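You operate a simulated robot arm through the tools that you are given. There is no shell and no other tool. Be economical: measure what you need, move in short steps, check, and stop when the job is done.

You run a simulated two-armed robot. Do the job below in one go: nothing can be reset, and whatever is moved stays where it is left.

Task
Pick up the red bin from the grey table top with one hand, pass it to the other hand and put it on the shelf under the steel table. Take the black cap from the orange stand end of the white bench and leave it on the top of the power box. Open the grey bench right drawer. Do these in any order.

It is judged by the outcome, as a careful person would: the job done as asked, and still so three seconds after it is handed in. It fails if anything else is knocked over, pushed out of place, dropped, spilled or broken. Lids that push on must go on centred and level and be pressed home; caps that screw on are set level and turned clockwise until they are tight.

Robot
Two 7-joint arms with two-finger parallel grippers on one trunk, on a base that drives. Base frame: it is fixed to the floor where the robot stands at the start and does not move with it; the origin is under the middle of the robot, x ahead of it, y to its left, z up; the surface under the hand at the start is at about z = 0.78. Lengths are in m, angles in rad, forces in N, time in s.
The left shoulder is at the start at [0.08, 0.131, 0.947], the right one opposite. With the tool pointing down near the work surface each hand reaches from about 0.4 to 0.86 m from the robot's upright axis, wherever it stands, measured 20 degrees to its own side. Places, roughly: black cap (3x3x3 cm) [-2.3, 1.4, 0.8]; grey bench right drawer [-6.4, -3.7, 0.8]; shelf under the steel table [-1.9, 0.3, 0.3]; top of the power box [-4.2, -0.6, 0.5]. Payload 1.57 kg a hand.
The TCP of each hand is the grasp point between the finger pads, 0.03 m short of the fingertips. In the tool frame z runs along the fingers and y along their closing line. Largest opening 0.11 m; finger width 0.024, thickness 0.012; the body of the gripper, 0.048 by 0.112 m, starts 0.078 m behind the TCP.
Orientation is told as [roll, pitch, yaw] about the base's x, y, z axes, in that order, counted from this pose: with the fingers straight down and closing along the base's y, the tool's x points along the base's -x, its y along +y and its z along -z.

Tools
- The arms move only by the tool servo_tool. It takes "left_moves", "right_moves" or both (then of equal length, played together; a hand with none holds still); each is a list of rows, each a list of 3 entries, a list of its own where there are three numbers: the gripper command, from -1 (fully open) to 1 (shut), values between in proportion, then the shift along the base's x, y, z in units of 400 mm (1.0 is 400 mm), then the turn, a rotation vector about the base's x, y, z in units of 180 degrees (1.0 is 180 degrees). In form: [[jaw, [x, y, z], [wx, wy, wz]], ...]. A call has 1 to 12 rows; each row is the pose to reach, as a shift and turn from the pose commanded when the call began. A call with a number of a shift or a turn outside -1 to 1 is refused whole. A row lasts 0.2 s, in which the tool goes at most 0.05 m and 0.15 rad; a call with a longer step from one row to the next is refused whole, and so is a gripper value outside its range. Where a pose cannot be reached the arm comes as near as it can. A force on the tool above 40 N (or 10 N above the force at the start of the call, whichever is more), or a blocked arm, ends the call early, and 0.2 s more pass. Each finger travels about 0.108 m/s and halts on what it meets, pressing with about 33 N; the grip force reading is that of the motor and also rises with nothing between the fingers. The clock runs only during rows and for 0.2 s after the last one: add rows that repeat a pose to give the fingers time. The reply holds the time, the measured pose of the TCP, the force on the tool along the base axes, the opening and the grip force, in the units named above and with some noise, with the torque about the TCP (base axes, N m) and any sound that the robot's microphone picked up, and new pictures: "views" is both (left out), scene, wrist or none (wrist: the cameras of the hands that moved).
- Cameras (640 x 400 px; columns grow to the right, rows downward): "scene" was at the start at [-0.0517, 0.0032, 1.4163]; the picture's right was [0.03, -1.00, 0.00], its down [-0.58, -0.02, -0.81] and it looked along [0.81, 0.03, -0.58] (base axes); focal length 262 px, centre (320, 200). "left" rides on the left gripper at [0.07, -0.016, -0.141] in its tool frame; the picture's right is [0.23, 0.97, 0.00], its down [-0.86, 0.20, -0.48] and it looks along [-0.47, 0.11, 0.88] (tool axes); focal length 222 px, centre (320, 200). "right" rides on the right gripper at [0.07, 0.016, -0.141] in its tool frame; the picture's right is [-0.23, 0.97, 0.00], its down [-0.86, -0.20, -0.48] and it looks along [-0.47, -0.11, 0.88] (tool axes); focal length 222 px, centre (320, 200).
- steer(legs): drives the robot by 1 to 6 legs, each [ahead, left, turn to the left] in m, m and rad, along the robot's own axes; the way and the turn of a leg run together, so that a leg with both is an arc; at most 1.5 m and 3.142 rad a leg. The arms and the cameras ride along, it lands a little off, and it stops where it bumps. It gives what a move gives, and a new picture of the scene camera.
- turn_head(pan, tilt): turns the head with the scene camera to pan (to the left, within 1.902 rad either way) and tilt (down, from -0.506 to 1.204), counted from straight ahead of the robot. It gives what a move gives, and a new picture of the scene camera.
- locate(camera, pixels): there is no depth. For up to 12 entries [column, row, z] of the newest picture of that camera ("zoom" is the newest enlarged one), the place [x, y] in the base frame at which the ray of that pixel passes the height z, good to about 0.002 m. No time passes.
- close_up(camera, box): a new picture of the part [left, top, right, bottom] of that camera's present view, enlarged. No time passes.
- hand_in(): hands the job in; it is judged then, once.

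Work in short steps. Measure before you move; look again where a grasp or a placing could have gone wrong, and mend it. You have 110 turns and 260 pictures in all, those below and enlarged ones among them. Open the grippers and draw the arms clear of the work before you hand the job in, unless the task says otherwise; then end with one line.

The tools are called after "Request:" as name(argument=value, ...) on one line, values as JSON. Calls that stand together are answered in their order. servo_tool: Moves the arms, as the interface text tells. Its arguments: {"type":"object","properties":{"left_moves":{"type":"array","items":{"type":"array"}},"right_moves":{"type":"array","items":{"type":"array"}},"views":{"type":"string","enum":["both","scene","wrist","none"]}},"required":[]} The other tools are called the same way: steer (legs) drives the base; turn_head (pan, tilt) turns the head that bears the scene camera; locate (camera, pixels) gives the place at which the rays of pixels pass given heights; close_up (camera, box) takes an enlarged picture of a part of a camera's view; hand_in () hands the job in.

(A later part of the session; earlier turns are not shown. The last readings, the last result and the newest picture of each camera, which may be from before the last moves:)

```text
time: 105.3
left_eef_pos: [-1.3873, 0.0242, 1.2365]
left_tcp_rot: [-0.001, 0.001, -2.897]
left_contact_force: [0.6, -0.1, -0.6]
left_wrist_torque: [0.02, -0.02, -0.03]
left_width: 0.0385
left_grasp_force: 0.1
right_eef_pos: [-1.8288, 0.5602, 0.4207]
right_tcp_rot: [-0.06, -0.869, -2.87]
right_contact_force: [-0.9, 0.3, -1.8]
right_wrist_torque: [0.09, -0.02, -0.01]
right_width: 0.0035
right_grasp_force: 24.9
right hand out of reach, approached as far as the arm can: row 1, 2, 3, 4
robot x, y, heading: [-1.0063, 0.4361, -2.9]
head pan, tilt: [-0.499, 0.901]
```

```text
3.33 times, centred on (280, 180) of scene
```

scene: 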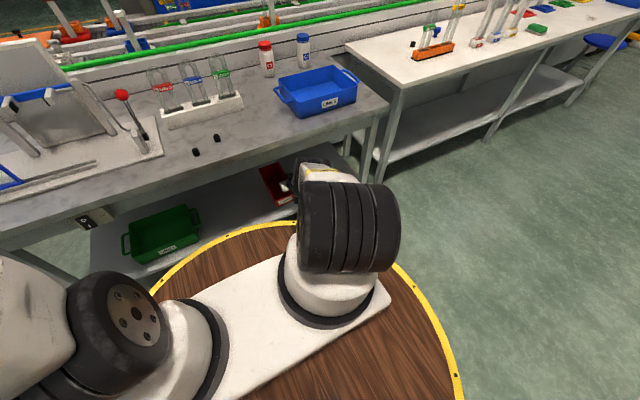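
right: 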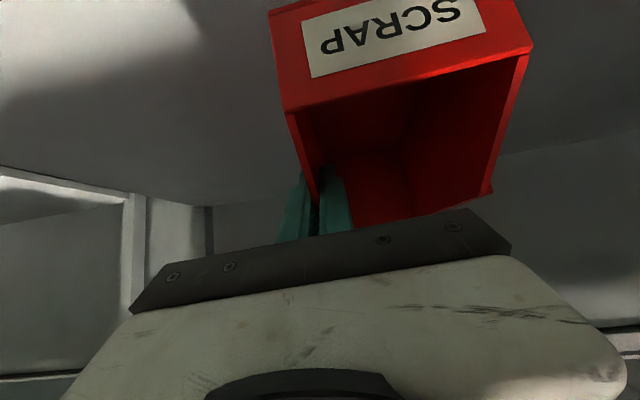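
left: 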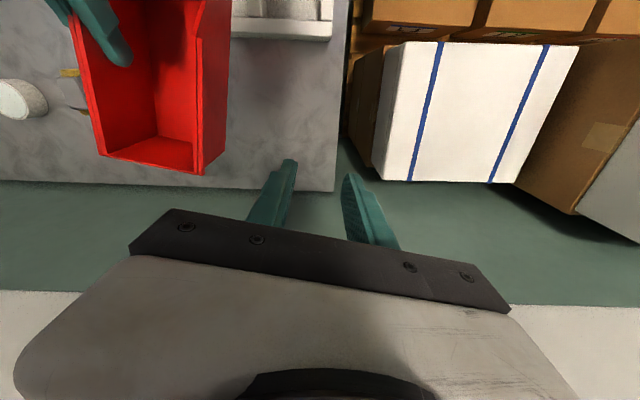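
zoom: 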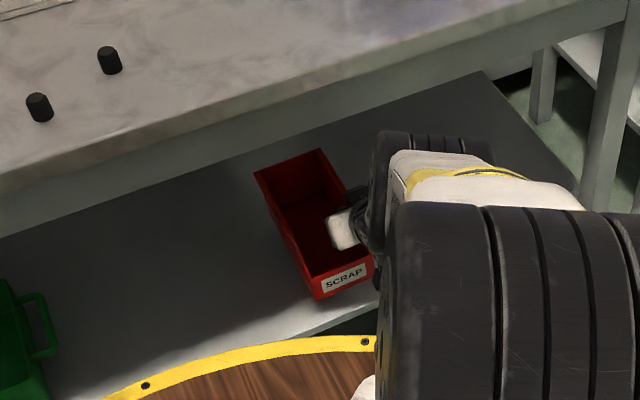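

The arm is fully stretched and the bin's lip is only just inside the shelf edge. I drive 0.06 m closer (the arm line passes well under the apron), then shift the hand left and lower.

Request:
steer(legs=[[0.06, 0, 0]])

Request:
servo_tool(right_moves=[[1, [0.02, -0.06, 0], [0, 0, 0]], [1, [0.04, -0.12, 0], [0, 0, 0]], [1, [0.055, -0.18, -0.02], [0, 0, 0]], [1, [0.07, -0.22, -0.05], [0, 0, 0]], [1, [0.075, -0.22, -0.08], [0, 0, 0]], [1, [0.08, -0.22, -0.1], [0, 0, 0]], [1, [0.08, -0.22, -0.1], [0, 0, 0]]], views="wrist")

Request:
close_up(camera="scene", box=[200, 120, 360, 240])

```text
time: 106.2
left_eef_pos: [-1.4438, 0.0099, 1.237]
left_tcp_rot: [0.001, 0.001, -2.897]
left_contact_force: [-0.8, -0.1, 0.1]
left_wrist_torque: [-0.01, 0.01, -0.05]
left_width: 0.0384
left_grasp_force: 0.1
right_eef_pos: [-1.8865, 0.5471, 0.4214]
right_tcp_rot: [-0.061, -0.869, -2.868]
right_contact_force: [-1.3, -0.8, -1.7]
right_wrist_torque: [0.08, -0.05, -0.03]
right_width: 0.0038
right_grasp_force: 24.4
robot x, y, heading: [-1.0638, 0.4243, -2.9]
head pan, tilt: [-0.499, 0.901]
```

scene: 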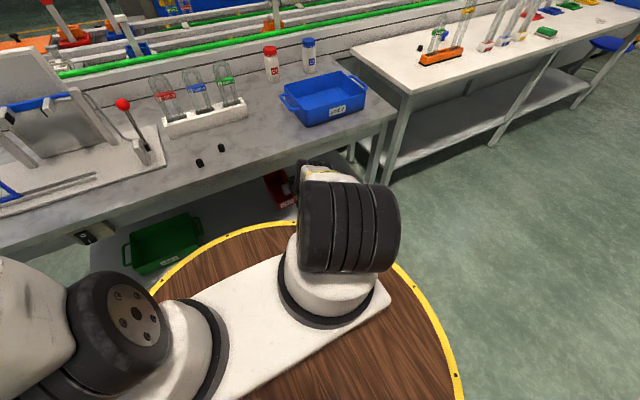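

```text
time: 107.8
left_eef_pos: [-1.4437, 0.0098, 1.2361]
left_tcp_rot: [0.0, 0.0, -2.898]
left_contact_force: [-0.2, -0.5, 0.2]
left_wrist_torque: [-0.03, 0.0, -0.03]
left_width: 0.0383
left_grasp_force: 0.0
right_eef_pos: [-1.8483, 0.4662, 0.4015]
right_tcp_rot: [-0.06, -0.871, -2.869]
right_contact_force: [1.0, -0.4, -1.0]
right_wrist_torque: [0.11, -0.04, 0.0]
right_width: 0.0036
right_grasp_force: 25.4
right hand out of reach, approached as far as the arm can: row 4, 5, 6, 7
robot x, y, heading: [-1.0623, 0.4185, -2.895]
head pan, tilt: [-0.499, 0.901]
```

right: 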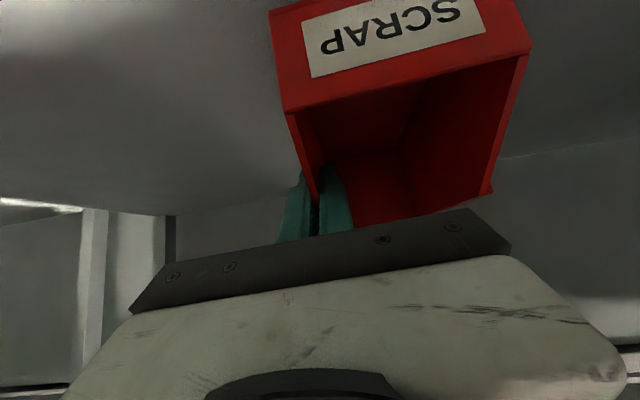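

```text
3.33 times, centred on (280, 180) of scene
```

zoom: 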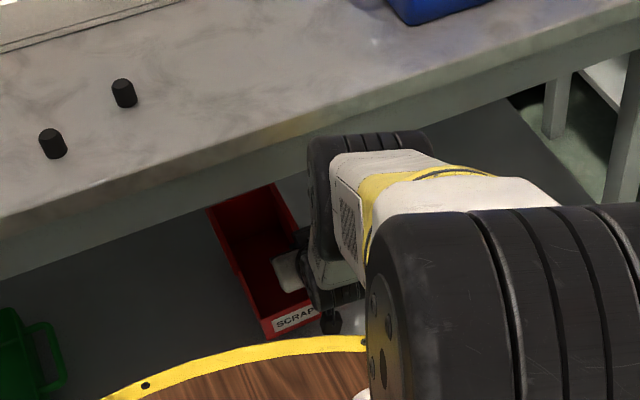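

Still 35 mm too high (z=0.4015) and limited. I move the hand back and to the right a little while lowering.

Request:
servo_tool(right_moves=[[1, [0.03, 0.06, 0], [0, 0, 0]], [1, [0.06, 0.12, -0.02], [0, 0, 0]], [1, [0.07, 0.17, -0.04], [0, 0, 0]], [1, [0.08, 0.17, -0.06], [0, 0, 0]], [1, [0.09, 0.17, -0.08], [0, 0, 0]], [1, [0.09, 0.17, -0.08], [0, 0, 0]]], views="none")

Request:
close_up(camera="scene", box=[200, 120, 360, 240])

```text
time: 109.2
left_eef_pos: [-1.4451, 0.0099, 1.2359]
left_tcp_rot: [0.0, 0.001, -2.896]
left_contact_force: [0.4, 0.1, -0.8]
left_wrist_torque: [0.01, -0.02, -0.03]
left_width: 0.0385
left_grasp_force: 0.0
right_eef_pos: [-1.8167, 0.5336, 0.3805]
right_tcp_rot: [-0.062, -0.87, -2.869]
right_contact_force: [0.0, 0.0, -2.6]
right_wrist_torque: [0.06, -0.02, 0.0]
right_width: 0.0039
right_grasp_force: 24.4
right hand out of reach, approached as far as the arm can: row 5, 6
robot x, y, heading: [-1.0638, 0.4212, -2.898]
head pan, tilt: [-0.499, 0.901]
```

```text
3.33 times, centred on (280, 180) of scene
```

zoom: 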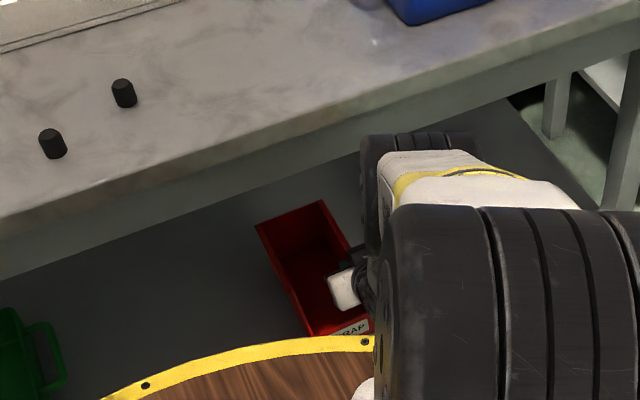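

z=0.3805 reached with the lip right at the shelf edge. I raise 0.03 m, drive 0.09 m closer, then lower again.

Request:
servo_tool(right_moves=[[1, [0, 0, 0.04], [0, 0, 0]], [1, [0, 0, 0.075], [0, 0, 0]], [1, [0, 0, 0.075], [0, 0, 0]]], views="none")

Request:
steer(legs=[[0.09, 0, 0]])

Request:
servo_tool(right_moves=[[1, [0.02, 0.005, -0.04], [0, 0, 0]], [1, [0.03, 0.008, -0.075], [0, 0, 0]], [1, [0.045, 0.012, -0.09], [0, 0, 0]], [1, [0.06, 0.015, -0.1], [0, 0, 0]], [1, [0.07, 0.018, -0.11], [0, 0, 0]], [1, [0.07, 0.018, -0.11], [0, 0, 0]]], views="wrist")

Request:
close_up(camera="scene", box=[200, 120, 360, 240])

```text
time: 110.0
left_eef_pos: [-1.4439, 0.0102, 1.2359]
left_tcp_rot: [0.001, 0.0, -2.898]
left_contact_force: [-0.4, 0.2, -0.2]
left_wrist_torque: [-0.02, -0.02, 0.01]
left_width: 0.0383
left_grasp_force: 0.0
right_eef_pos: [-1.8155, 0.5329, 0.411]
right_tcp_rot: [-0.061, -0.872, -2.868]
right_contact_force: [0.0, 0.1, -2.0]
right_wrist_torque: [0.11, -0.03, 0.01]
right_width: 0.0037
right_grasp_force: 24.8
robot x, y, heading: [-1.0635, 0.422, -2.899]
head pan, tilt: [-0.499, 0.901]
```

```text
time: 111.2
left_eef_pos: [-1.5276, -0.0092, 1.2363]
left_tcp_rot: [0.0, -0.001, -2.902]
left_contact_force: [-0.4, 0.3, 0.2]
left_wrist_torque: [-0.04, 0.0, 0.02]
left_width: 0.0386
left_grasp_force: 0.2
right_eef_pos: [-1.8826, 0.5165, 0.3999]
right_tcp_rot: [-0.051, -0.846, -2.881]
right_contact_force: [-0.3, 0.5, -1.0]
right_wrist_torque: [0.13, -0.04, -0.03]
right_width: 0.0037
right_grasp_force: 24.5
robot x, y, heading: [-1.1474, 0.4048, -2.9]
head pan, tilt: [-0.499, 0.901]
stopped in leg 1: the robot was blocked; the commanded pose is now the measured one
```

scene: 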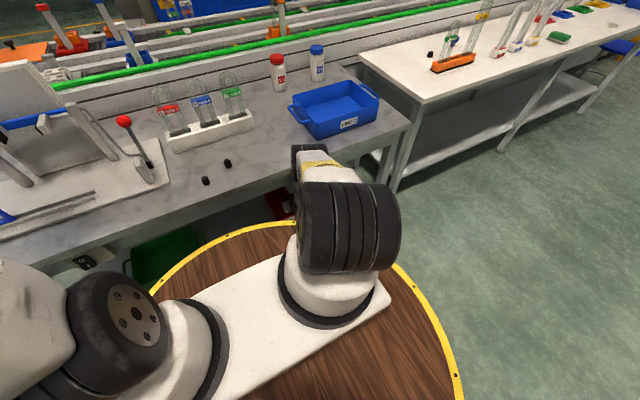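

```text
time: 112.6
left_eef_pos: [-1.528, -0.0092, 1.2371]
left_tcp_rot: [0.002, 0.0, -2.9]
left_contact_force: [0.5, -0.6, 0.2]
left_wrist_torque: [0.0, -0.01, 0.02]
left_width: 0.0387
left_grasp_force: 0.0
right_eef_pos: [-1.8624, 0.5248, 0.3647]
right_tcp_rot: [-0.052, -0.851, -2.88]
right_contact_force: [-7.3, -3.3, 21.9]
right_wrist_torque: [-0.48, -0.15, -0.38]
right_width: 0.0046
right_grasp_force: 25.3
right hand out of reach, approached as far as the arm can: row 4, 5, 6
robot x, y, heading: [-1.1484, 0.4039, -2.904]
head pan, tilt: [-0.499, 0.901]
```

right: 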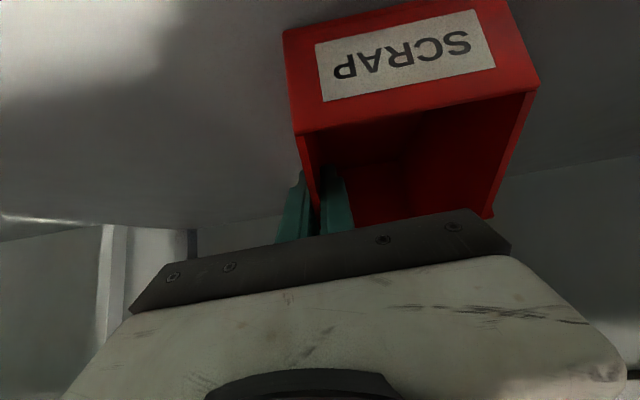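

```text
3.33 times, centred on (280, 180) of scene
```

zoom: 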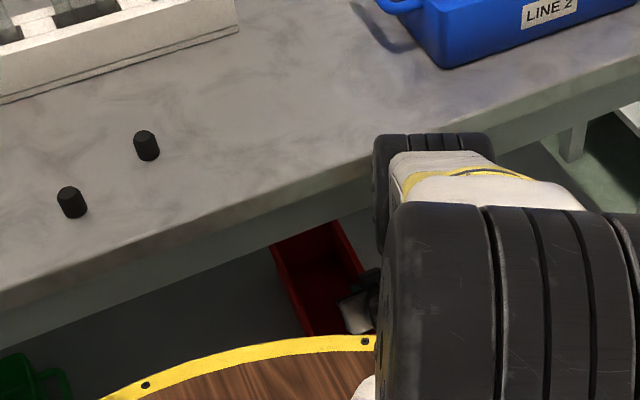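

The bin now rests on the shelf (22 N upward), lip about 4 cm inside the edge. I ease up 4 mm, open the fingers part-way, and then withdraw back and up along the tool.

Request:
servo_tool(right_moves=[[1, [0, 0, 0.008], [0, 0, 0]], [1, [0, 0, 0.01], [0, 0, 0]], [0.3, [0, 0, 0.01], [0, 0, 0]], [0.3, [0, 0, 0.01], [0, 0, 0]], [0.3, [0, 0, 0.01], [0, 0, 0]]], views="wrist")

```text
time: 113.8
left_eef_pos: [-1.5271, -0.0096, 1.2373]
left_tcp_rot: [-0.001, 0.001, -2.901]
left_contact_force: [0.0, -0.8, -0.3]
left_wrist_torque: [0.01, 0.0, 0.02]
left_width: 0.0384
left_grasp_force: 0.1
right_eef_pos: [-1.8625, 0.5234, 0.3655]
right_tcp_rot: [-0.052, -0.847, -2.882]
right_contact_force: [-0.7, 0.1, -0.2]
right_wrist_torque: [-0.01, 0.01, 0.0]
right_width: 0.0386
right_grasp_force: 0.2
robot x, y, heading: [-1.1459, 0.4023, -2.902]
head pan, tilt: [-0.499, 0.901]
```

right: 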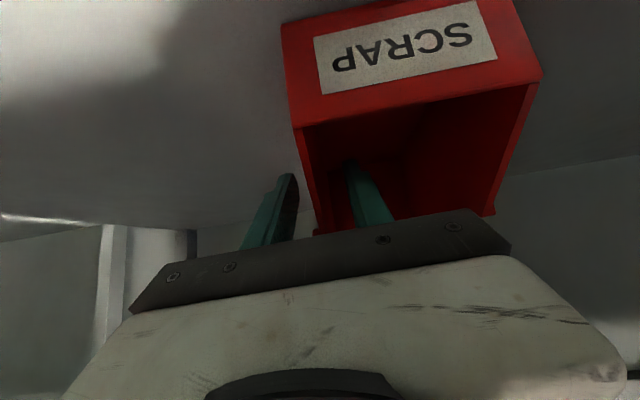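

Released; the bin sits on the shelf. I withdraw back and up 8 cm along the tool.

Request:
servo_tool(right_moves=[[0.3, [0.05, 0.012, 0.04], [0, 0, 0]], [0.3, [0.1, 0.024, 0.085], [0, 0, 0]], [0.3, [0.15, 0.036, 0.125], [0, 0, 0]], [0.3, [0.2, 0.048, 0.165], [0, 0, 0]], [0.3, [0.2, 0.048, 0.165], [0, 0, 0]]], views="wrist")

```text
time: 115.0
left_eef_pos: [-1.5288, -0.0087, 1.2358]
left_tcp_rot: [0.0, 0.0, -2.902]
left_contact_force: [0.2, 0.1, -0.1]
left_wrist_torque: [0.03, -0.03, -0.01]
left_width: 0.0386
left_grasp_force: 0.1
right_eef_pos: [-1.7827, 0.5429, 0.4322]
right_tcp_rot: [-0.052, -0.847, -2.882]
right_contact_force: [-0.1, 0.1, -0.6]
right_wrist_torque: [0.0, 0.05, 0.02]
right_width: 0.0385
right_grasp_force: 0.1
robot x, y, heading: [-1.1522, 0.4035, -2.898]
head pan, tilt: [-0.499, 0.901]
```

right: 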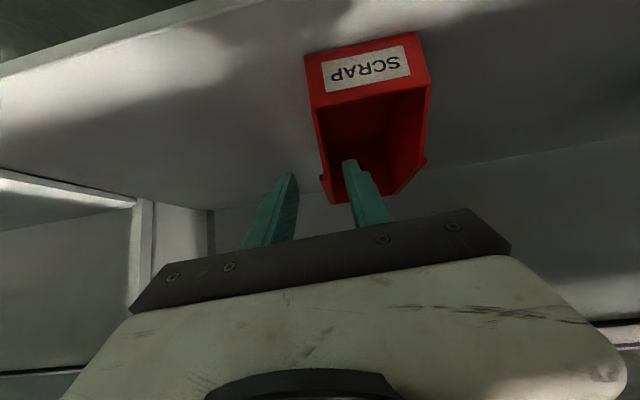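

The hand is clear of the bin. I drive back 0.5 m and look at the result and the table.

Request:
steer(legs=[[-0.5, 0, 0]])

Request:
turn_head(pan=-0.2, tilt=0.6)

Request:
close_up(camera="scene", box=[150, 60, 470, 260])

```text
time: 118.0
left_eef_pos: [-1.0429, 0.1109, 1.2362]
left_tcp_rot: [0.0, 0.0, -2.903]
left_contact_force: [-0.9, 0.4, 0.2]
left_wrist_torque: [0.01, 0.01, 0.0]
left_width: 0.0386
left_grasp_force: 0.1
right_eef_pos: [-1.2951, 0.6612, 0.4325]
right_tcp_rot: [-0.053, -0.848, -2.884]
right_contact_force: [0.1, 0.1, 0.0]
right_wrist_torque: [0.02, -0.02, 0.03]
right_width: 0.0383
right_grasp_force: 0.0
robot x, y, heading: [-0.6585, 0.5183, -2.906]
head pan, tilt: [-0.499, 0.901]
```

scene: 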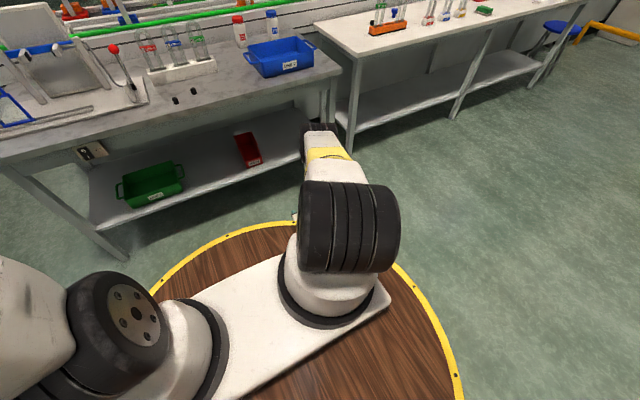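

```text
time: 118.8
left_eef_pos: [-1.0423, 0.1097, 1.2363]
left_tcp_rot: [0.0, 0.001, -2.901]
left_contact_force: [-0.7, 0.0, 0.0]
left_wrist_torque: [0.0, 0.0, 0.03]
left_width: 0.0388
left_grasp_force: 0.1
right_eef_pos: [-1.296, 0.6622, 0.4315]
right_tcp_rot: [-0.052, -0.847, -2.884]
right_contact_force: [0.2, -0.2, -1.0]
right_wrist_torque: [0.01, 0.04, 0.01]
right_width: 0.0386
right_grasp_force: 0.0
robot x, y, heading: [-0.6614, 0.5198, -2.904]
head pan, tilt: [-0.201, 0.6]
```

scene: 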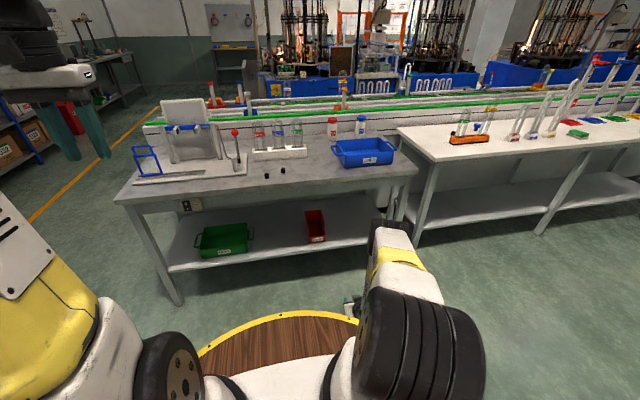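

```text
2.00 times, centred on (310, 160) of scene
```

zoom: 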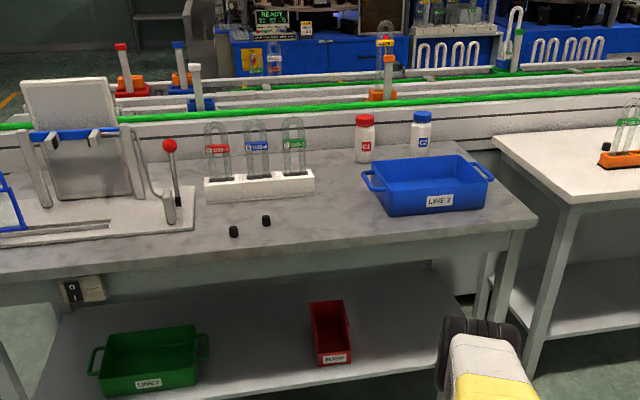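

The red bin stands on the shelf at (316,226), nothing else disturbed. Next the cap: a black item sits by the orange stand at (452,134). I locate it and raise the right hand.

Request:
locate(camera="scene", pixels=[[452, 136, 0.8], [468, 143, 0.8], [432, 160, 0.8], [400, 130, 0.8], [640, 140, 0.8], [418, 245, 0.0], [540, 233, 0]])

Request:
servo_tool(right_moves=[[0.3, [0, 0, 0.12], [0, 0, 0]], [0.3, [0, 0, 0.24], [0, 0, 0]], [0.3, [0, 0, 0.36], [0, 0, 0]], [0.3, [0, 0, 0.48], [0, 0, 0]], [0.3, [0, 0, 0.6], [0, 0, 0]], [0.3, [0, 0, 0.72], [0, 0, 0]], [0.3, [0, 0, 0.84], [0, 0, 0]], [0.3, [0, 0, 0.96], [0, 0, 0]], [0.3, [0, 0, 1], [0, 0, 0]]], views="none")

Request:
close_up(camera="scene", box=[400, 80, 560, 180])

```text
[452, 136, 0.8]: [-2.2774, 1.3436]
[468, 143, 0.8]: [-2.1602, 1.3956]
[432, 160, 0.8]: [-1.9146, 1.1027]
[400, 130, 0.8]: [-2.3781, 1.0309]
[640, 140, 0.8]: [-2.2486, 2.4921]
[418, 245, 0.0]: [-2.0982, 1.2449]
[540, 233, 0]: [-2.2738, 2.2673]
```

```text
time: 120.8
left_eef_pos: [-1.0427, 0.1096, 1.2367]
left_tcp_rot: [-0.001, 0.0, -2.902]
left_contact_force: [-0.6, -0.3, 1.0]
left_wrist_torque: [0.0, 0.02, 0.03]
left_width: 0.0384
left_grasp_force: 0.0
right_eef_pos: [-1.2944, 0.6623, 0.8316]
right_tcp_rot: [-0.052, -0.849, -2.884]
right_contact_force: [-0.6, -0.1, -0.6]
right_wrist_torque: [0.01, -0.01, 0.02]
right_width: 0.0384
right_grasp_force: 0.1
robot x, y, heading: [-0.6603, 0.5186, -2.909]
head pan, tilt: [-0.201, 0.6]
```

```text
4.00 times, centred on (480, 130) of scene
```

zoom: 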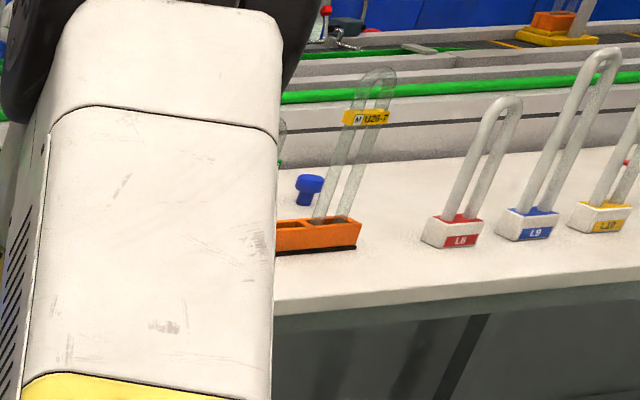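

The white bench and its orange stand are at about (-2.2,1.4), so I restore the right hand to a vertical, raised pose before driving there.

Request:
servo_tool(right_moves=[[0.3, [0, 0, 0.08], [0.0078, -0.033, 0]], [0.3, [0, 0, 0.16], [0.0156, -0.066, 0]], [0.3, [0, 0, 0.24], [0.0234, -0.099, 0]], [0.3, [0, 0, 0.32], [0.0312, -0.132, 0]], [0.3, [0, 0, 0.4], [0.039, -0.165, 0]], [0.3, [0, 0, 0.48], [0.0468, -0.198, 0]], [0.3, [0, 0, 0.56], [0.0546, -0.231, 0]], [0.3, [0, 0, 0.6], [0.062, -0.263, 0]], [0.3, [0, 0, 0.6], [0.062, -0.263, 0]]], views="none")

Request:
steer(legs=[[0.36, -1.23, -0.06]])

Request:
turn_head(pan=0.2, tilt=0.55)

```text
time: 122.8
left_eef_pos: [-1.0435, 0.1095, 1.235]
left_tcp_rot: [-0.002, 0.0, -2.902]
left_contact_force: [-1.1, 0.6, -0.8]
left_wrist_torque: [0.03, 0.0, 0.03]
left_width: 0.0386
left_grasp_force: 0.0
right_eef_pos: [-1.2968, 0.6614, 1.072]
right_tcp_rot: [-0.03, 0.003, -2.891]
right_contact_force: [0.7, 0.2, -0.6]
right_wrist_torque: [0.02, 0.0, 0.0]
right_width: 0.0383
right_grasp_force: 0.0
robot x, y, heading: [-0.6618, 0.517, -2.901]
head pan, tilt: [-0.201, 0.6]
```

```text
time: 129.3
left_eef_pos: [-1.6834, 1.2704, 1.2353]
left_tcp_rot: [0.001, -0.002, -2.947]
left_contact_force: [0.2, -0.2, 0.4]
left_wrist_torque: [-0.02, 0.02, 0.01]
left_width: 0.0384
left_grasp_force: 0.2
right_eef_pos: [-1.9135, 1.8324, 1.0728]
right_tcp_rot: [-0.03, -0.001, -2.934]
right_contact_force: [0.6, -0.8, 0.5]
right_wrist_torque: [-0.02, -0.03, -0.03]
right_width: 0.0383
right_grasp_force: 0.1
robot x, y, heading: [-1.2854, 1.6633, -2.948]
head pan, tilt: [-0.201, 0.6]
```

scene: 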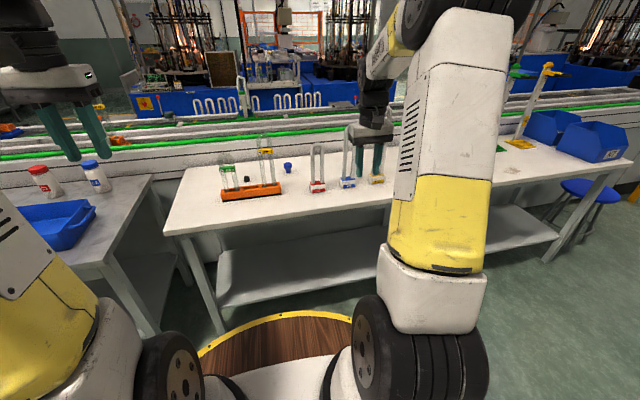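

```text
time: 130.2
left_eef_pos: [-1.683, 1.2708, 1.2371]
left_tcp_rot: [0.0, -0.001, -2.946]
left_contact_force: [-0.2, -0.1, -0.6]
left_wrist_torque: [0.0, 0.01, 0.01]
left_width: 0.0385
left_grasp_force: 0.0
right_eef_pos: [-1.9132, 1.832, 1.0724]
right_tcp_rot: [-0.033, 0.001, -2.935]
right_contact_force: [0.4, 0.2, -0.4]
right_wrist_torque: [0.0, -0.02, 0.04]
right_width: 0.0382
right_grasp_force: 0.0
robot x, y, heading: [-1.2858, 1.6628, -2.945]
head pan, tilt: [0.201, 0.55]
```

scene: 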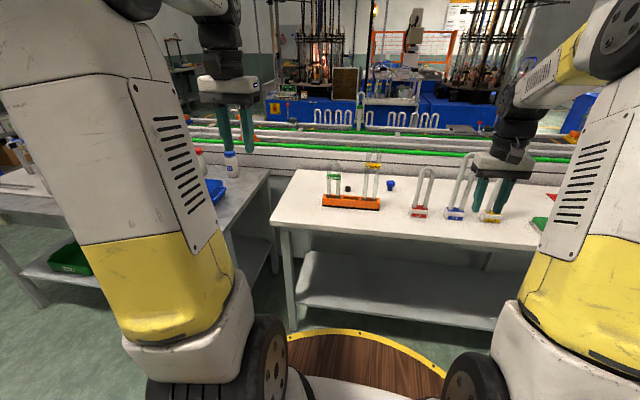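

The cap sits behind the orange stand between two tubes, near (347,188). I enlarge and locate everything round it.

Request:
close_up(camera="scene", box=[270, 130, 430, 230])

Request:
locate(camera="scene", pixels=[[347, 190, 0.79], [389, 188, 0.79], [323, 205, 0.79], [380, 210, 0.79], [270, 225, 0.79], [295, 170, 0.79]])

```text
4.00 times, centred on (350, 180) of scene
```

zoom: 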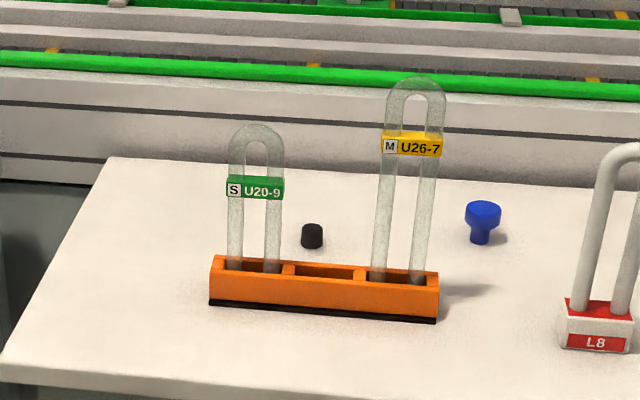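

```text
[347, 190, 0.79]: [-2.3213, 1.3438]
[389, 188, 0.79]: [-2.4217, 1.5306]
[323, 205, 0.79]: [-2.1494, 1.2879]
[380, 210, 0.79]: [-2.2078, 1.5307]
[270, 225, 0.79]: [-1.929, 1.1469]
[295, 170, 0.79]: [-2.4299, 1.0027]
```

Cap base is at (-2.318,1.344), about 10 cm behind the stand. I raise the right hand well above the tubes, then drive up so that the cap is 0.73 m ahead and 0.22 m left.

Request:
servo_tool(right_moves=[[0.3, [0, 0, 0.1], [0, 0, 0]], [0.3, [0.05, 0.01, 0.2], [0, 0, 0]], [0.3, [0.1, 0.02, 0.3], [0, 0, 0]], [0.3, [0.15, 0.03, 0.4], [0, 0, 0]], [0.3, [0.15, 0.03, 0.4], [0, 0, 0]]], views="none")

Request:
steer(legs=[[0, -0.108, 0], [0.335, 0, 0]])

Request:
turn_head(pan=0.3, tilt=0.75)

Request:
close_up(camera="scene", box=[230, 60, 430, 200])

```text
time: 131.4
left_eef_pos: [-1.6841, 1.2708, 1.2361]
left_tcp_rot: [0.001, 0.0, -2.946]
left_contact_force: [-0.3, -0.1, 0.2]
left_wrist_torque: [0.03, -0.01, -0.03]
left_width: 0.0382
left_grasp_force: 0.1
right_eef_pos: [-1.8559, 1.8453, 1.2339]
right_tcp_rot: [-0.032, 0.003, -2.935]
right_contact_force: [0.8, 0.2, -0.1]
right_wrist_torque: [-0.01, -0.01, 0.01]
right_width: 0.0387
right_grasp_force: 0.1
robot x, y, heading: [-1.2831, 1.6622, -2.944]
head pan, tilt: [0.201, 0.55]
```

```text
time: 134.4
left_eef_pos: [-2.0326, 1.3051, 1.2361]
left_tcp_rot: [-0.001, 0.001, -2.931]
left_contact_force: [0.4, 0.2, -0.3]
left_wrist_torque: [0.0, 0.01, -0.01]
left_width: 0.0383
left_grasp_force: 0.0
right_eef_pos: [-2.2144, 1.8769, 1.2334]
right_tcp_rot: [-0.031, 0.002, -2.922]
right_contact_force: [0.1, -0.5, 0.0]
right_wrist_torque: [0.01, 0.02, -0.01]
right_width: 0.0385
right_grasp_force: 0.1
robot x, y, heading: [-1.6409, 1.7007, -2.929]
head pan, tilt: [0.201, 0.55]
```

scene: 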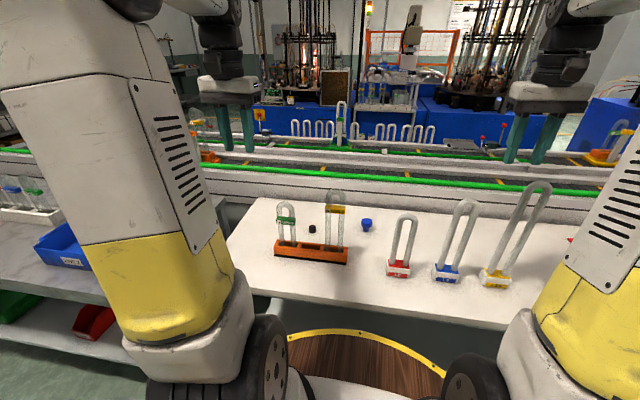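

```text
time: 135.1
left_eef_pos: [-2.0332, 1.3037, 1.2358]
left_tcp_rot: [0.001, -0.001, -2.932]
left_contact_force: [-0.3, -0.8, -1.0]
left_wrist_torque: [0.01, -0.01, 0.03]
left_width: 0.0388
left_grasp_force: 0.0
right_eef_pos: [-2.2156, 1.8772, 1.2328]
right_tcp_rot: [-0.032, -0.001, -2.921]
right_contact_force: [-0.2, 0.7, 0.8]
right_wrist_torque: [-0.05, 0.0, 0.0]
right_width: 0.0386
right_grasp_force: 0.0
robot x, y, heading: [-1.6432, 1.7055, -2.932]
head pan, tilt: [0.3, 0.75]
```

scene: 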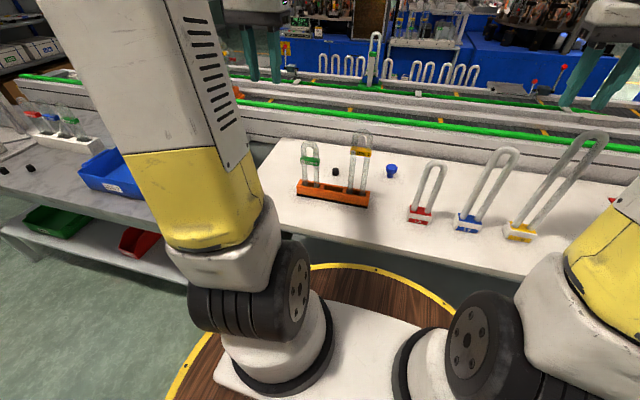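

```text
2.86 times, centred on (330, 130) of scene
```

zoom: 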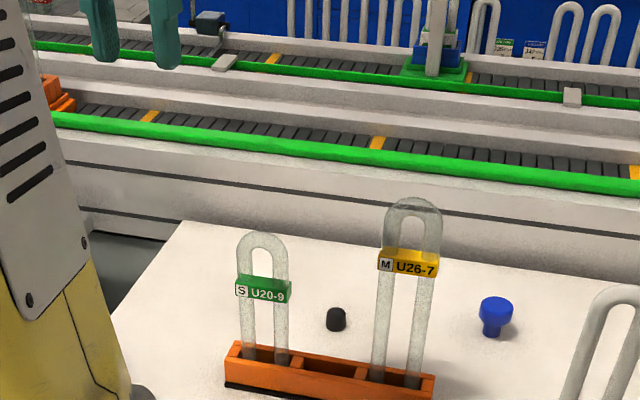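

I measure the cap's base and top, the stand's back edge, and tube tops.

Request:
locate(camera="zoom", pixels=[[336, 325, 0.79], [336, 311, 0.82], [240, 343, 0.83], [435, 377, 0.83], [262, 236, 0.93], [412, 200, 0.99], [492, 330, 0.79]])

```text
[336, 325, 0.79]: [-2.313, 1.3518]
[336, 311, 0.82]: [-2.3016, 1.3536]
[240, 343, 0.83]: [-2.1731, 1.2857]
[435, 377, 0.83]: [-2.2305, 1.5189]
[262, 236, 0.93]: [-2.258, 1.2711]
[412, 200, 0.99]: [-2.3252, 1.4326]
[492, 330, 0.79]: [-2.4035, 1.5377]
```

Tube tops are at about z 0.99 and 1.07; the cap is at (-2.308,1.352). I move the left hand over it at z≈1.24 and descend to about 1.0, then check with the wrist camera.

Request:
servo_tool(left_moves=[[-0.27, [-0.11, 0.02, 0], [0, 0, 0]], [-0.27, [-0.22, 0.04, 0], [0, 0, 0]], [-0.27, [-0.33, 0.06, 0], [0, 0, 0]], [-0.27, [-0.44, 0.08, 0], [0, 0, 0]], [-0.27, [-0.55, 0.1, 0], [0, 0, 0]], [-0.27, [-0.64, 0.11, 0], [0, 0, 0]], [-0.27, [-0.6875, 0.12, 0], [0, 0, 0]], [-0.27, [-0.6875, 0.12, -0.1], [0, 0, 0]], [-0.27, [-0.6875, 0.12, -0.2], [0, 0, 0]], [-0.27, [-0.6875, 0.12, -0.2], [0, 0, 0]]], views="both")

```text
time: 137.3
left_eef_pos: [-2.3056, 1.3565, 1.154]
left_tcp_rot: [-0.002, 0.0, -2.933]
left_contact_force: [0.0, -0.4, -0.2]
left_wrist_torque: [-0.01, -0.02, 0.01]
left_width: 0.07
left_grasp_force: 0.0
left hand out of reach, approached as far as the arm can: row 7
right_eef_pos: [-2.215, 1.8775, 1.2334]
right_tcp_rot: [-0.031, 0.0, -2.922]
right_contact_force: [0.2, -0.1, 0.1]
right_wrist_torque: [0.01, 0.0, 0.01]
right_width: 0.0387
right_grasp_force: 0.0
robot x, y, heading: [-1.6371, 1.7065, -2.929]
head pan, tilt: [0.3, 0.75]
```

scene: 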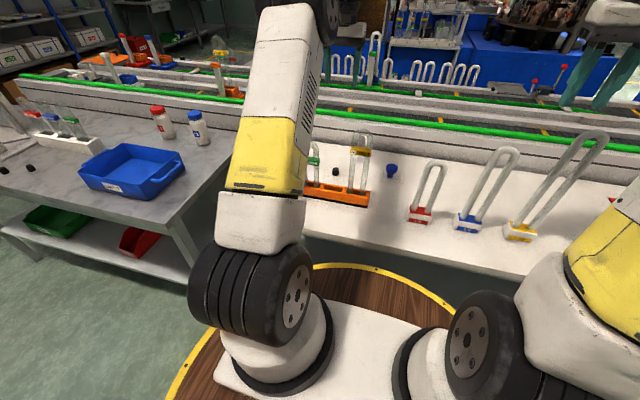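
left: 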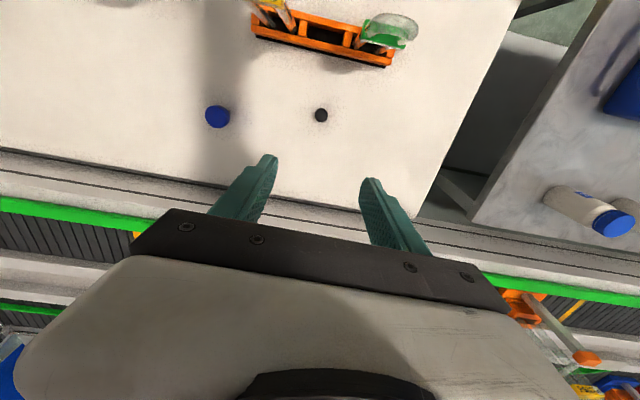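

The wrist view shows the cap at (321,115) between the finger columns. I locate it from here.

Request:
locate(camera="left", pixels=[[321, 114, 0.82], [321, 114, 0.8], [321, 117, 0.79], [325, 35, 0.82], [390, 62, 0.83], [390, 25, 0.99]])

Request:
close_up(camera="left", box=[200, 0, 440, 160])

```text
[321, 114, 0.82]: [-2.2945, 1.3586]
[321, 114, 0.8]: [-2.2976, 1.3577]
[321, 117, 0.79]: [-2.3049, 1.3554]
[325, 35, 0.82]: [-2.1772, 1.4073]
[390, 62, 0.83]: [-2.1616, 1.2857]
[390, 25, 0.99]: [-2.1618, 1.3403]
```

```text
2.50 times, centred on (320, 80) of left
```

zoom: 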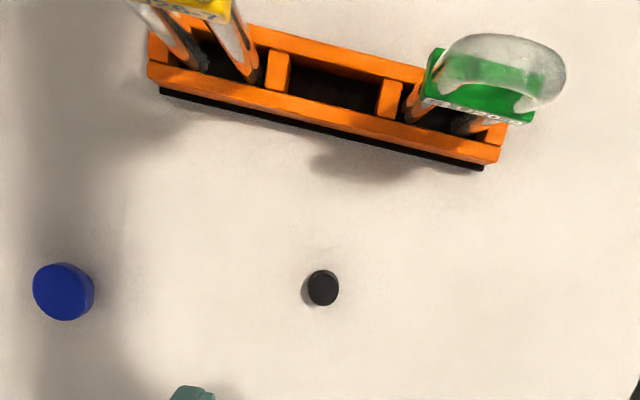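

Wrist and scene rays agree on a cap top near z≈0.825 at (-2.297,1.357). I descend to z≈0.90 over it and look.

Request:
servo_tool(left_moves=[[-0.27, [0.019, 0, -0.1], [0, 0, 0]], [-0.27, [0.019, 0, -0.2], [0, 0, 0]], [-0.27, [0.019, 0, -0.3], [0, 0, 0]], [-0.27, [0.019, 0, -0.4], [0, 0, 0]], [-0.27, [0.019, 0, -0.5], [0, 0, 0]], [-0.27, [0.019, 0, -0.6], [0, 0, 0]], [-0.27, [0.019, 0, -0.64], [0, 0, 0]], [-0.27, [0.019, 0, -0.64], [0, 0, 0]]], views="both")

Request:
close_up(camera="left", box=[200, 60, 440, 210])

```text
time: 139.1
left_eef_pos: [-2.2984, 1.3522, 0.8991]
left_tcp_rot: [0.0, 0.0, -2.933]
left_contact_force: [-0.5, 0.0, 0.3]
left_wrist_torque: [0.0, 0.0, 0.01]
left_width: 0.0698
left_grasp_force: 0.0
right_eef_pos: [-2.2153, 1.8763, 1.232]
right_tcp_rot: [-0.031, -0.001, -2.921]
right_contact_force: [0.1, 0.4, -0.5]
right_wrist_torque: [-0.02, 0.05, -0.01]
right_width: 0.0385
right_grasp_force: 0.1
robot x, y, heading: [-1.6416, 1.705, -2.934]
head pan, tilt: [0.3, 0.75]
```

scene: 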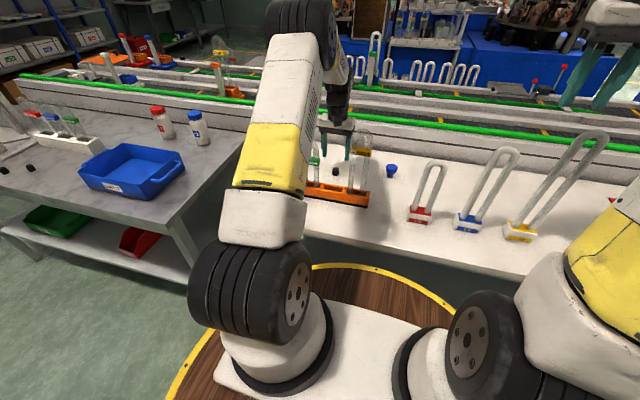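
left: 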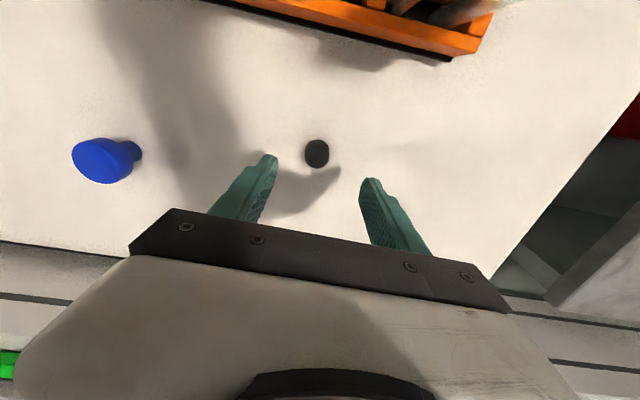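

```text
2.67 times, centred on (320, 135) of left
```

zoom: 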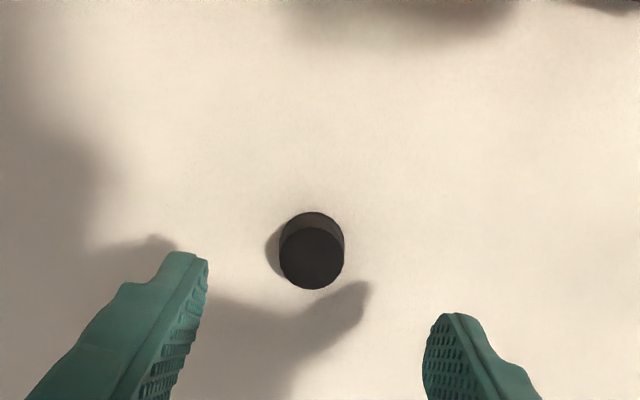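

Request:
locate(camera="zoom", pixels=[[311, 259, 0.82], [311, 259, 0.815], [311, 259, 0.825], [312, 228, 0.79], [312, 228, 0.795]])

```text
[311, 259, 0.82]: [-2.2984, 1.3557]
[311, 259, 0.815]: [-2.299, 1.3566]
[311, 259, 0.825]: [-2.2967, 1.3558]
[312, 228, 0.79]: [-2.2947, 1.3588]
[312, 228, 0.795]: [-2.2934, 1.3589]
```

The cap is at (-2.298,1.356), 4 mm off. I correct, lower to z≈0.828 and close.

Request:
servo_tool(left_moves=[[-0.27, [0, 0.01, -0.08], [0, 0, 0]], [-0.27, [0, 0.01, -0.15], [0, 0, 0]], [-0.27, [0, 0.01, -0.178], [0, 0, 0]], [-0.27, [0, 0.01, -0.178], [0, 0, 0]], [0.4, [0, 0.01, -0.178], [0, 0, 0]], [1, [0, 0.01, -0.178], [0, 0, 0]], [1, [0, 0.01, -0.178], [0, 0, 0]], [1, [0, 0.01, -0.178], [0, 0, 0]]], views="wrist")

```text
time: 140.9
left_eef_pos: [-2.2992, 1.3561, 0.8297]
left_tcp_rot: [-0.001, 0.0, -2.933]
left_contact_force: [-2.1, 4.3, 16.7]
left_wrist_torque: [0.2, -0.1, 0.03]
left_width: 0.0243
left_grasp_force: 33.0
right_eef_pos: [-2.2124, 1.878, 1.2329]
right_tcp_rot: [-0.031, 0.001, -2.921]
right_contact_force: [0.2, -0.8, 0.0]
right_wrist_torque: [0.01, 0.01, 0.03]
right_width: 0.038
right_grasp_force: 0.0
robot x, y, heading: [-1.6376, 1.7017, -2.928]
head pan, tilt: [0.3, 0.75]
```

left: 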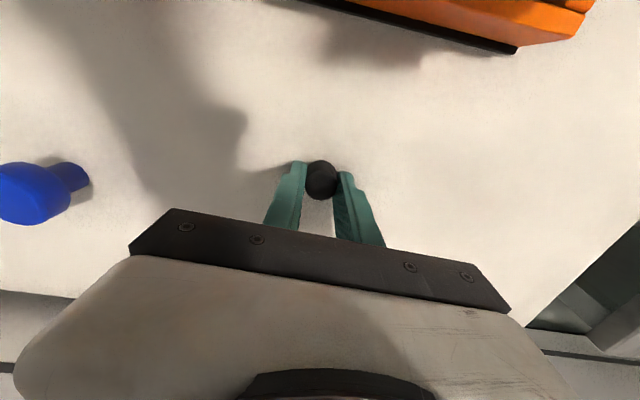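

Cap gripped (24 mm wide); the tips touch the bench at z≈0.80. I lift straight up 0.4 m and then draw back.

Request:
servo_tool(left_moves=[[1, [0, 0, 0.05], [0, 0, 0]], [1, [0, 0, 0.15], [0, 0, 0]], [1, [0, 0, 0.27], [0, 0, 0]], [1, [0, 0, 0.39], [0, 0, 0]], [1, [0, 0, 0.51], [0, 0, 0]], [1, [0, 0, 0.63], [0, 0, 0]], [1, [0, 0, 0.75], [0, 0, 0]], [1, [0, 0, 0.87], [0, 0, 0]], [1, [0.02, 0, 0.97], [0, 0, 0]], [1, [0.12, 0, 1], [0, 0, 0]], [1, [0.24, 0, 1], [0, 0, 0]], [1, [0.36, 0, 1], [0, 0, 0]]], views="both")

```text
time: 143.5
left_eef_pos: [-2.1559, 1.3568, 1.2225]
left_tcp_rot: [-0.001, 0.001, -2.934]
left_contact_force: [-0.8, -0.1, -0.8]
left_wrist_torque: [0.0, -0.06, -0.01]
left_width: 0.0236
left_grasp_force: 32.8
right_eef_pos: [-2.2148, 1.8774, 1.2322]
right_tcp_rot: [-0.031, 0.002, -2.921]
right_contact_force: [-0.5, -0.1, 0.0]
right_wrist_torque: [-0.02, -0.06, 0.0]
right_width: 0.0386
right_grasp_force: 0.1
robot x, y, heading: [-1.6382, 1.7025, -2.933]
head pan, tilt: [0.3, 0.75]
```

scene: 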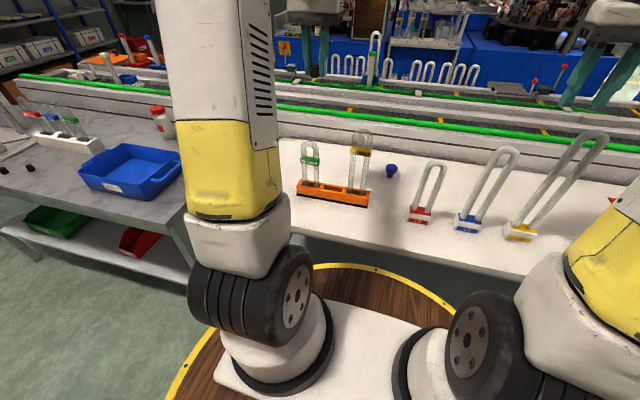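
left: 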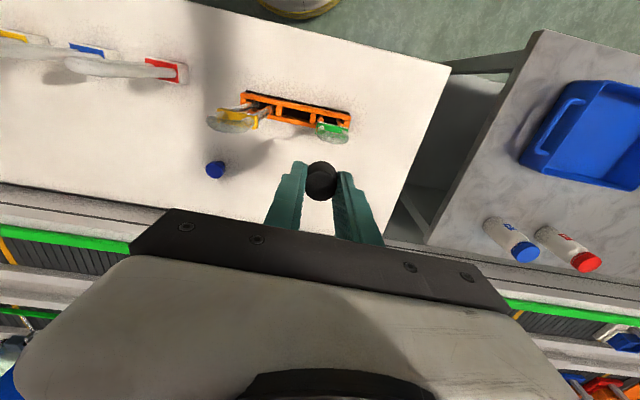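

The cap is held clear. I back away from the bench and go left along the aisle past the steel table to find the way to the power box.

Request:
steer(legs=[[-0.55, 0, 0], [0, 1.3, 0], [0, 1.35, 0]])

Request:
turn_head(pan=0.3, tilt=0.35)

```text
time: 159.5
left_eef_pos: [-1.0386, -1.1976, 1.2238]
left_tcp_rot: [0.0, 0.0, -2.92]
left_contact_force: [0.1, 0.3, -0.1]
left_wrist_torque: [0.0, -0.02, -0.05]
left_width: 0.0234
left_grasp_force: 32.5
right_eef_pos: [-1.103, -0.6786, 1.2329]
right_tcp_rot: [-0.033, 0.0, -2.907]
right_contact_force: [-0.8, 1.1, 0.6]
right_wrist_torque: [0.03, 0.03, 0.01]
right_width: 0.0385
right_grasp_force: 0.1
robot x, y, heading: [-0.5241, -0.8442, -2.924]
head pan, tilt: [0.3, 0.75]
```

scene: 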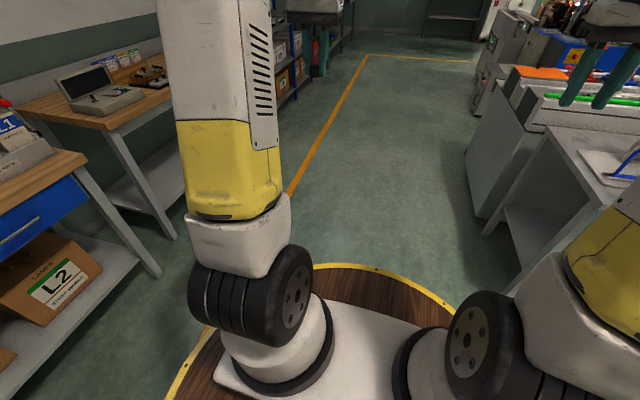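

```text
time: 160.3
left_eef_pos: [-1.0386, -1.1981, 1.2234]
left_tcp_rot: [-0.001, 0.0, -2.92]
left_contact_force: [0.0, -0.3, -1.2]
left_wrist_torque: [-0.05, 0.01, 0.04]
left_width: 0.023
left_grasp_force: 33.9
right_eef_pos: [-1.1021, -0.6786, 1.2343]
right_tcp_rot: [-0.031, 0.0, -2.909]
right_contact_force: [-0.3, -0.2, -0.3]
right_wrist_torque: [-0.02, 0.02, -0.02]
right_width: 0.0382
right_grasp_force: 0.0
robot x, y, heading: [-0.5278, -0.8416, -2.915]
head pan, tilt: [0.3, 0.351]
```

scene: 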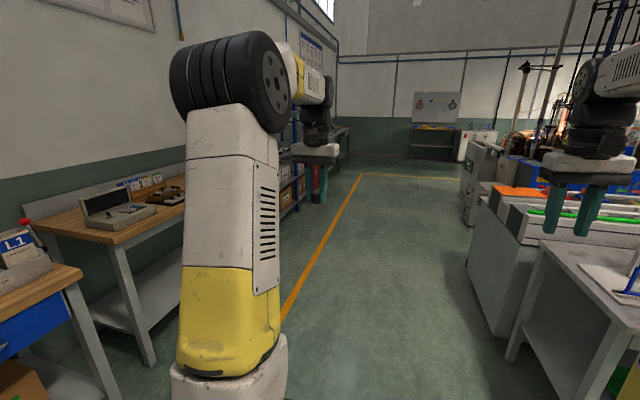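

The aisle runs ahead between the orange line and the conveyor end (470–520,300). I measure the floor positions of the obstacles.

Request:
locate(camera="scene", pixels=[[508, 362, 0.0], [468, 270, 0.0], [497, 335, 0.0], [285, 315, 0.0], [360, 177, 0.0], [463, 220, 0.0], [488, 235, 0], [455, 160, 0], [480, 148, 0.5]])

Request:
close_up(camera="scene", box=[400, 100, 640, 260])

```text
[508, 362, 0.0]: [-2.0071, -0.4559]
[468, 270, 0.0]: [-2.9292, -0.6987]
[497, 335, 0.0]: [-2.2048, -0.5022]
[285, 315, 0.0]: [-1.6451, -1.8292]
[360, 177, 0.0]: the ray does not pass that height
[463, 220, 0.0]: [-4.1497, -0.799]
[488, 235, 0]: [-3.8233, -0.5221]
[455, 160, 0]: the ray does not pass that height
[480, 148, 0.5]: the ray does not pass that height
```

```text
2.50 times, centred on (520, 180) of scene
```

zoom: 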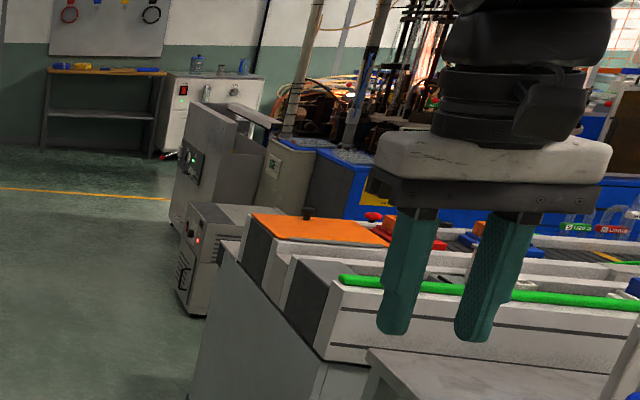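

The small grey box with the red lamp, near (-4.1,-0.8), is the power box. I drive down the aisle, keeping left of the conveyor, to stand in front of it.

Request:
steer(legs=[[0, 0.15, -0.085], [1.2, 0, 0], [1.2, 0, 0], [1.0, 0, 0]])

Request:
turn_head(pan=-1.2, tilt=0.6)

```text
time: 177.6
left_eef_pos: [-4.3649, -1.6235, 1.2228]
left_tcp_rot: [0.002, 0.001, -3.047]
left_contact_force: [-0.6, -0.4, 0.6]
left_wrist_torque: [0.02, -0.01, -0.04]
left_width: 0.0233
left_grasp_force: 33.1
right_eef_pos: [-4.3653, -1.0999, 1.2328]
right_tcp_rot: [-0.031, 0.0, -3.034]
right_contact_force: [-0.1, 0.1, -0.5]
right_wrist_torque: [-0.02, 0.01, 0.01]
right_width: 0.0384
right_grasp_force: 0.1
robot x, y, heading: [-3.8139, -1.3377, -3.047]
head pan, tilt: [0.3, 0.351]
```

scene: 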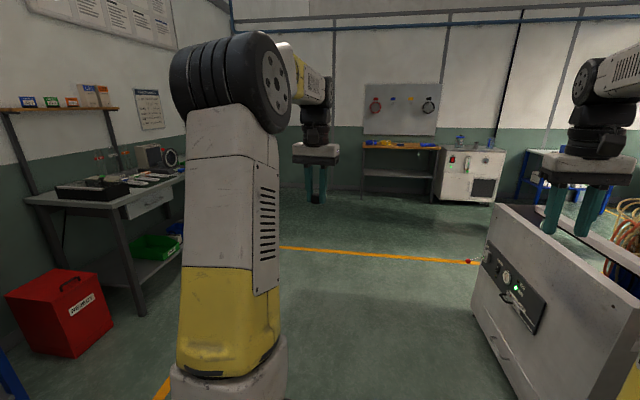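

```text
time: 179.2
left_eef_pos: [-4.3649, -1.623, 1.2238]
left_tcp_rot: [-0.001, 0.0, -3.045]
left_contact_force: [-0.7, 0.0, 0.6]
left_wrist_torque: [0.02, 0.0, 0.02]
left_width: 0.0235
left_grasp_force: 33.5
right_eef_pos: [-4.3634, -1.1004, 1.2326]
right_tcp_rot: [-0.033, 0.0, -3.035]
right_contact_force: [0.7, -0.9, 0.9]
right_wrist_torque: [-0.04, 0.01, 0.03]
right_width: 0.0383
right_grasp_force: 0.0
robot x, y, heading: [-3.814, -1.3377, -3.046]
head pan, tilt: [-1.201, 0.6]
```

scene: 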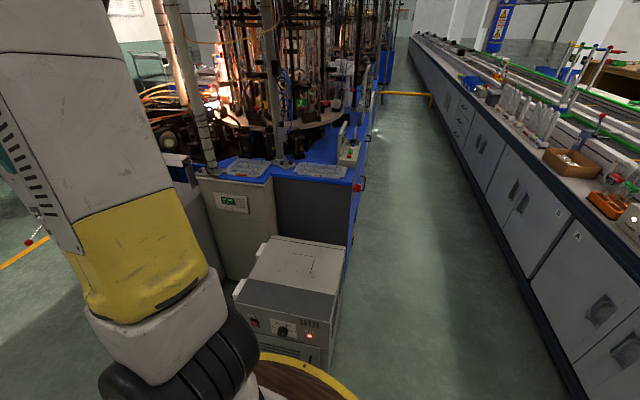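

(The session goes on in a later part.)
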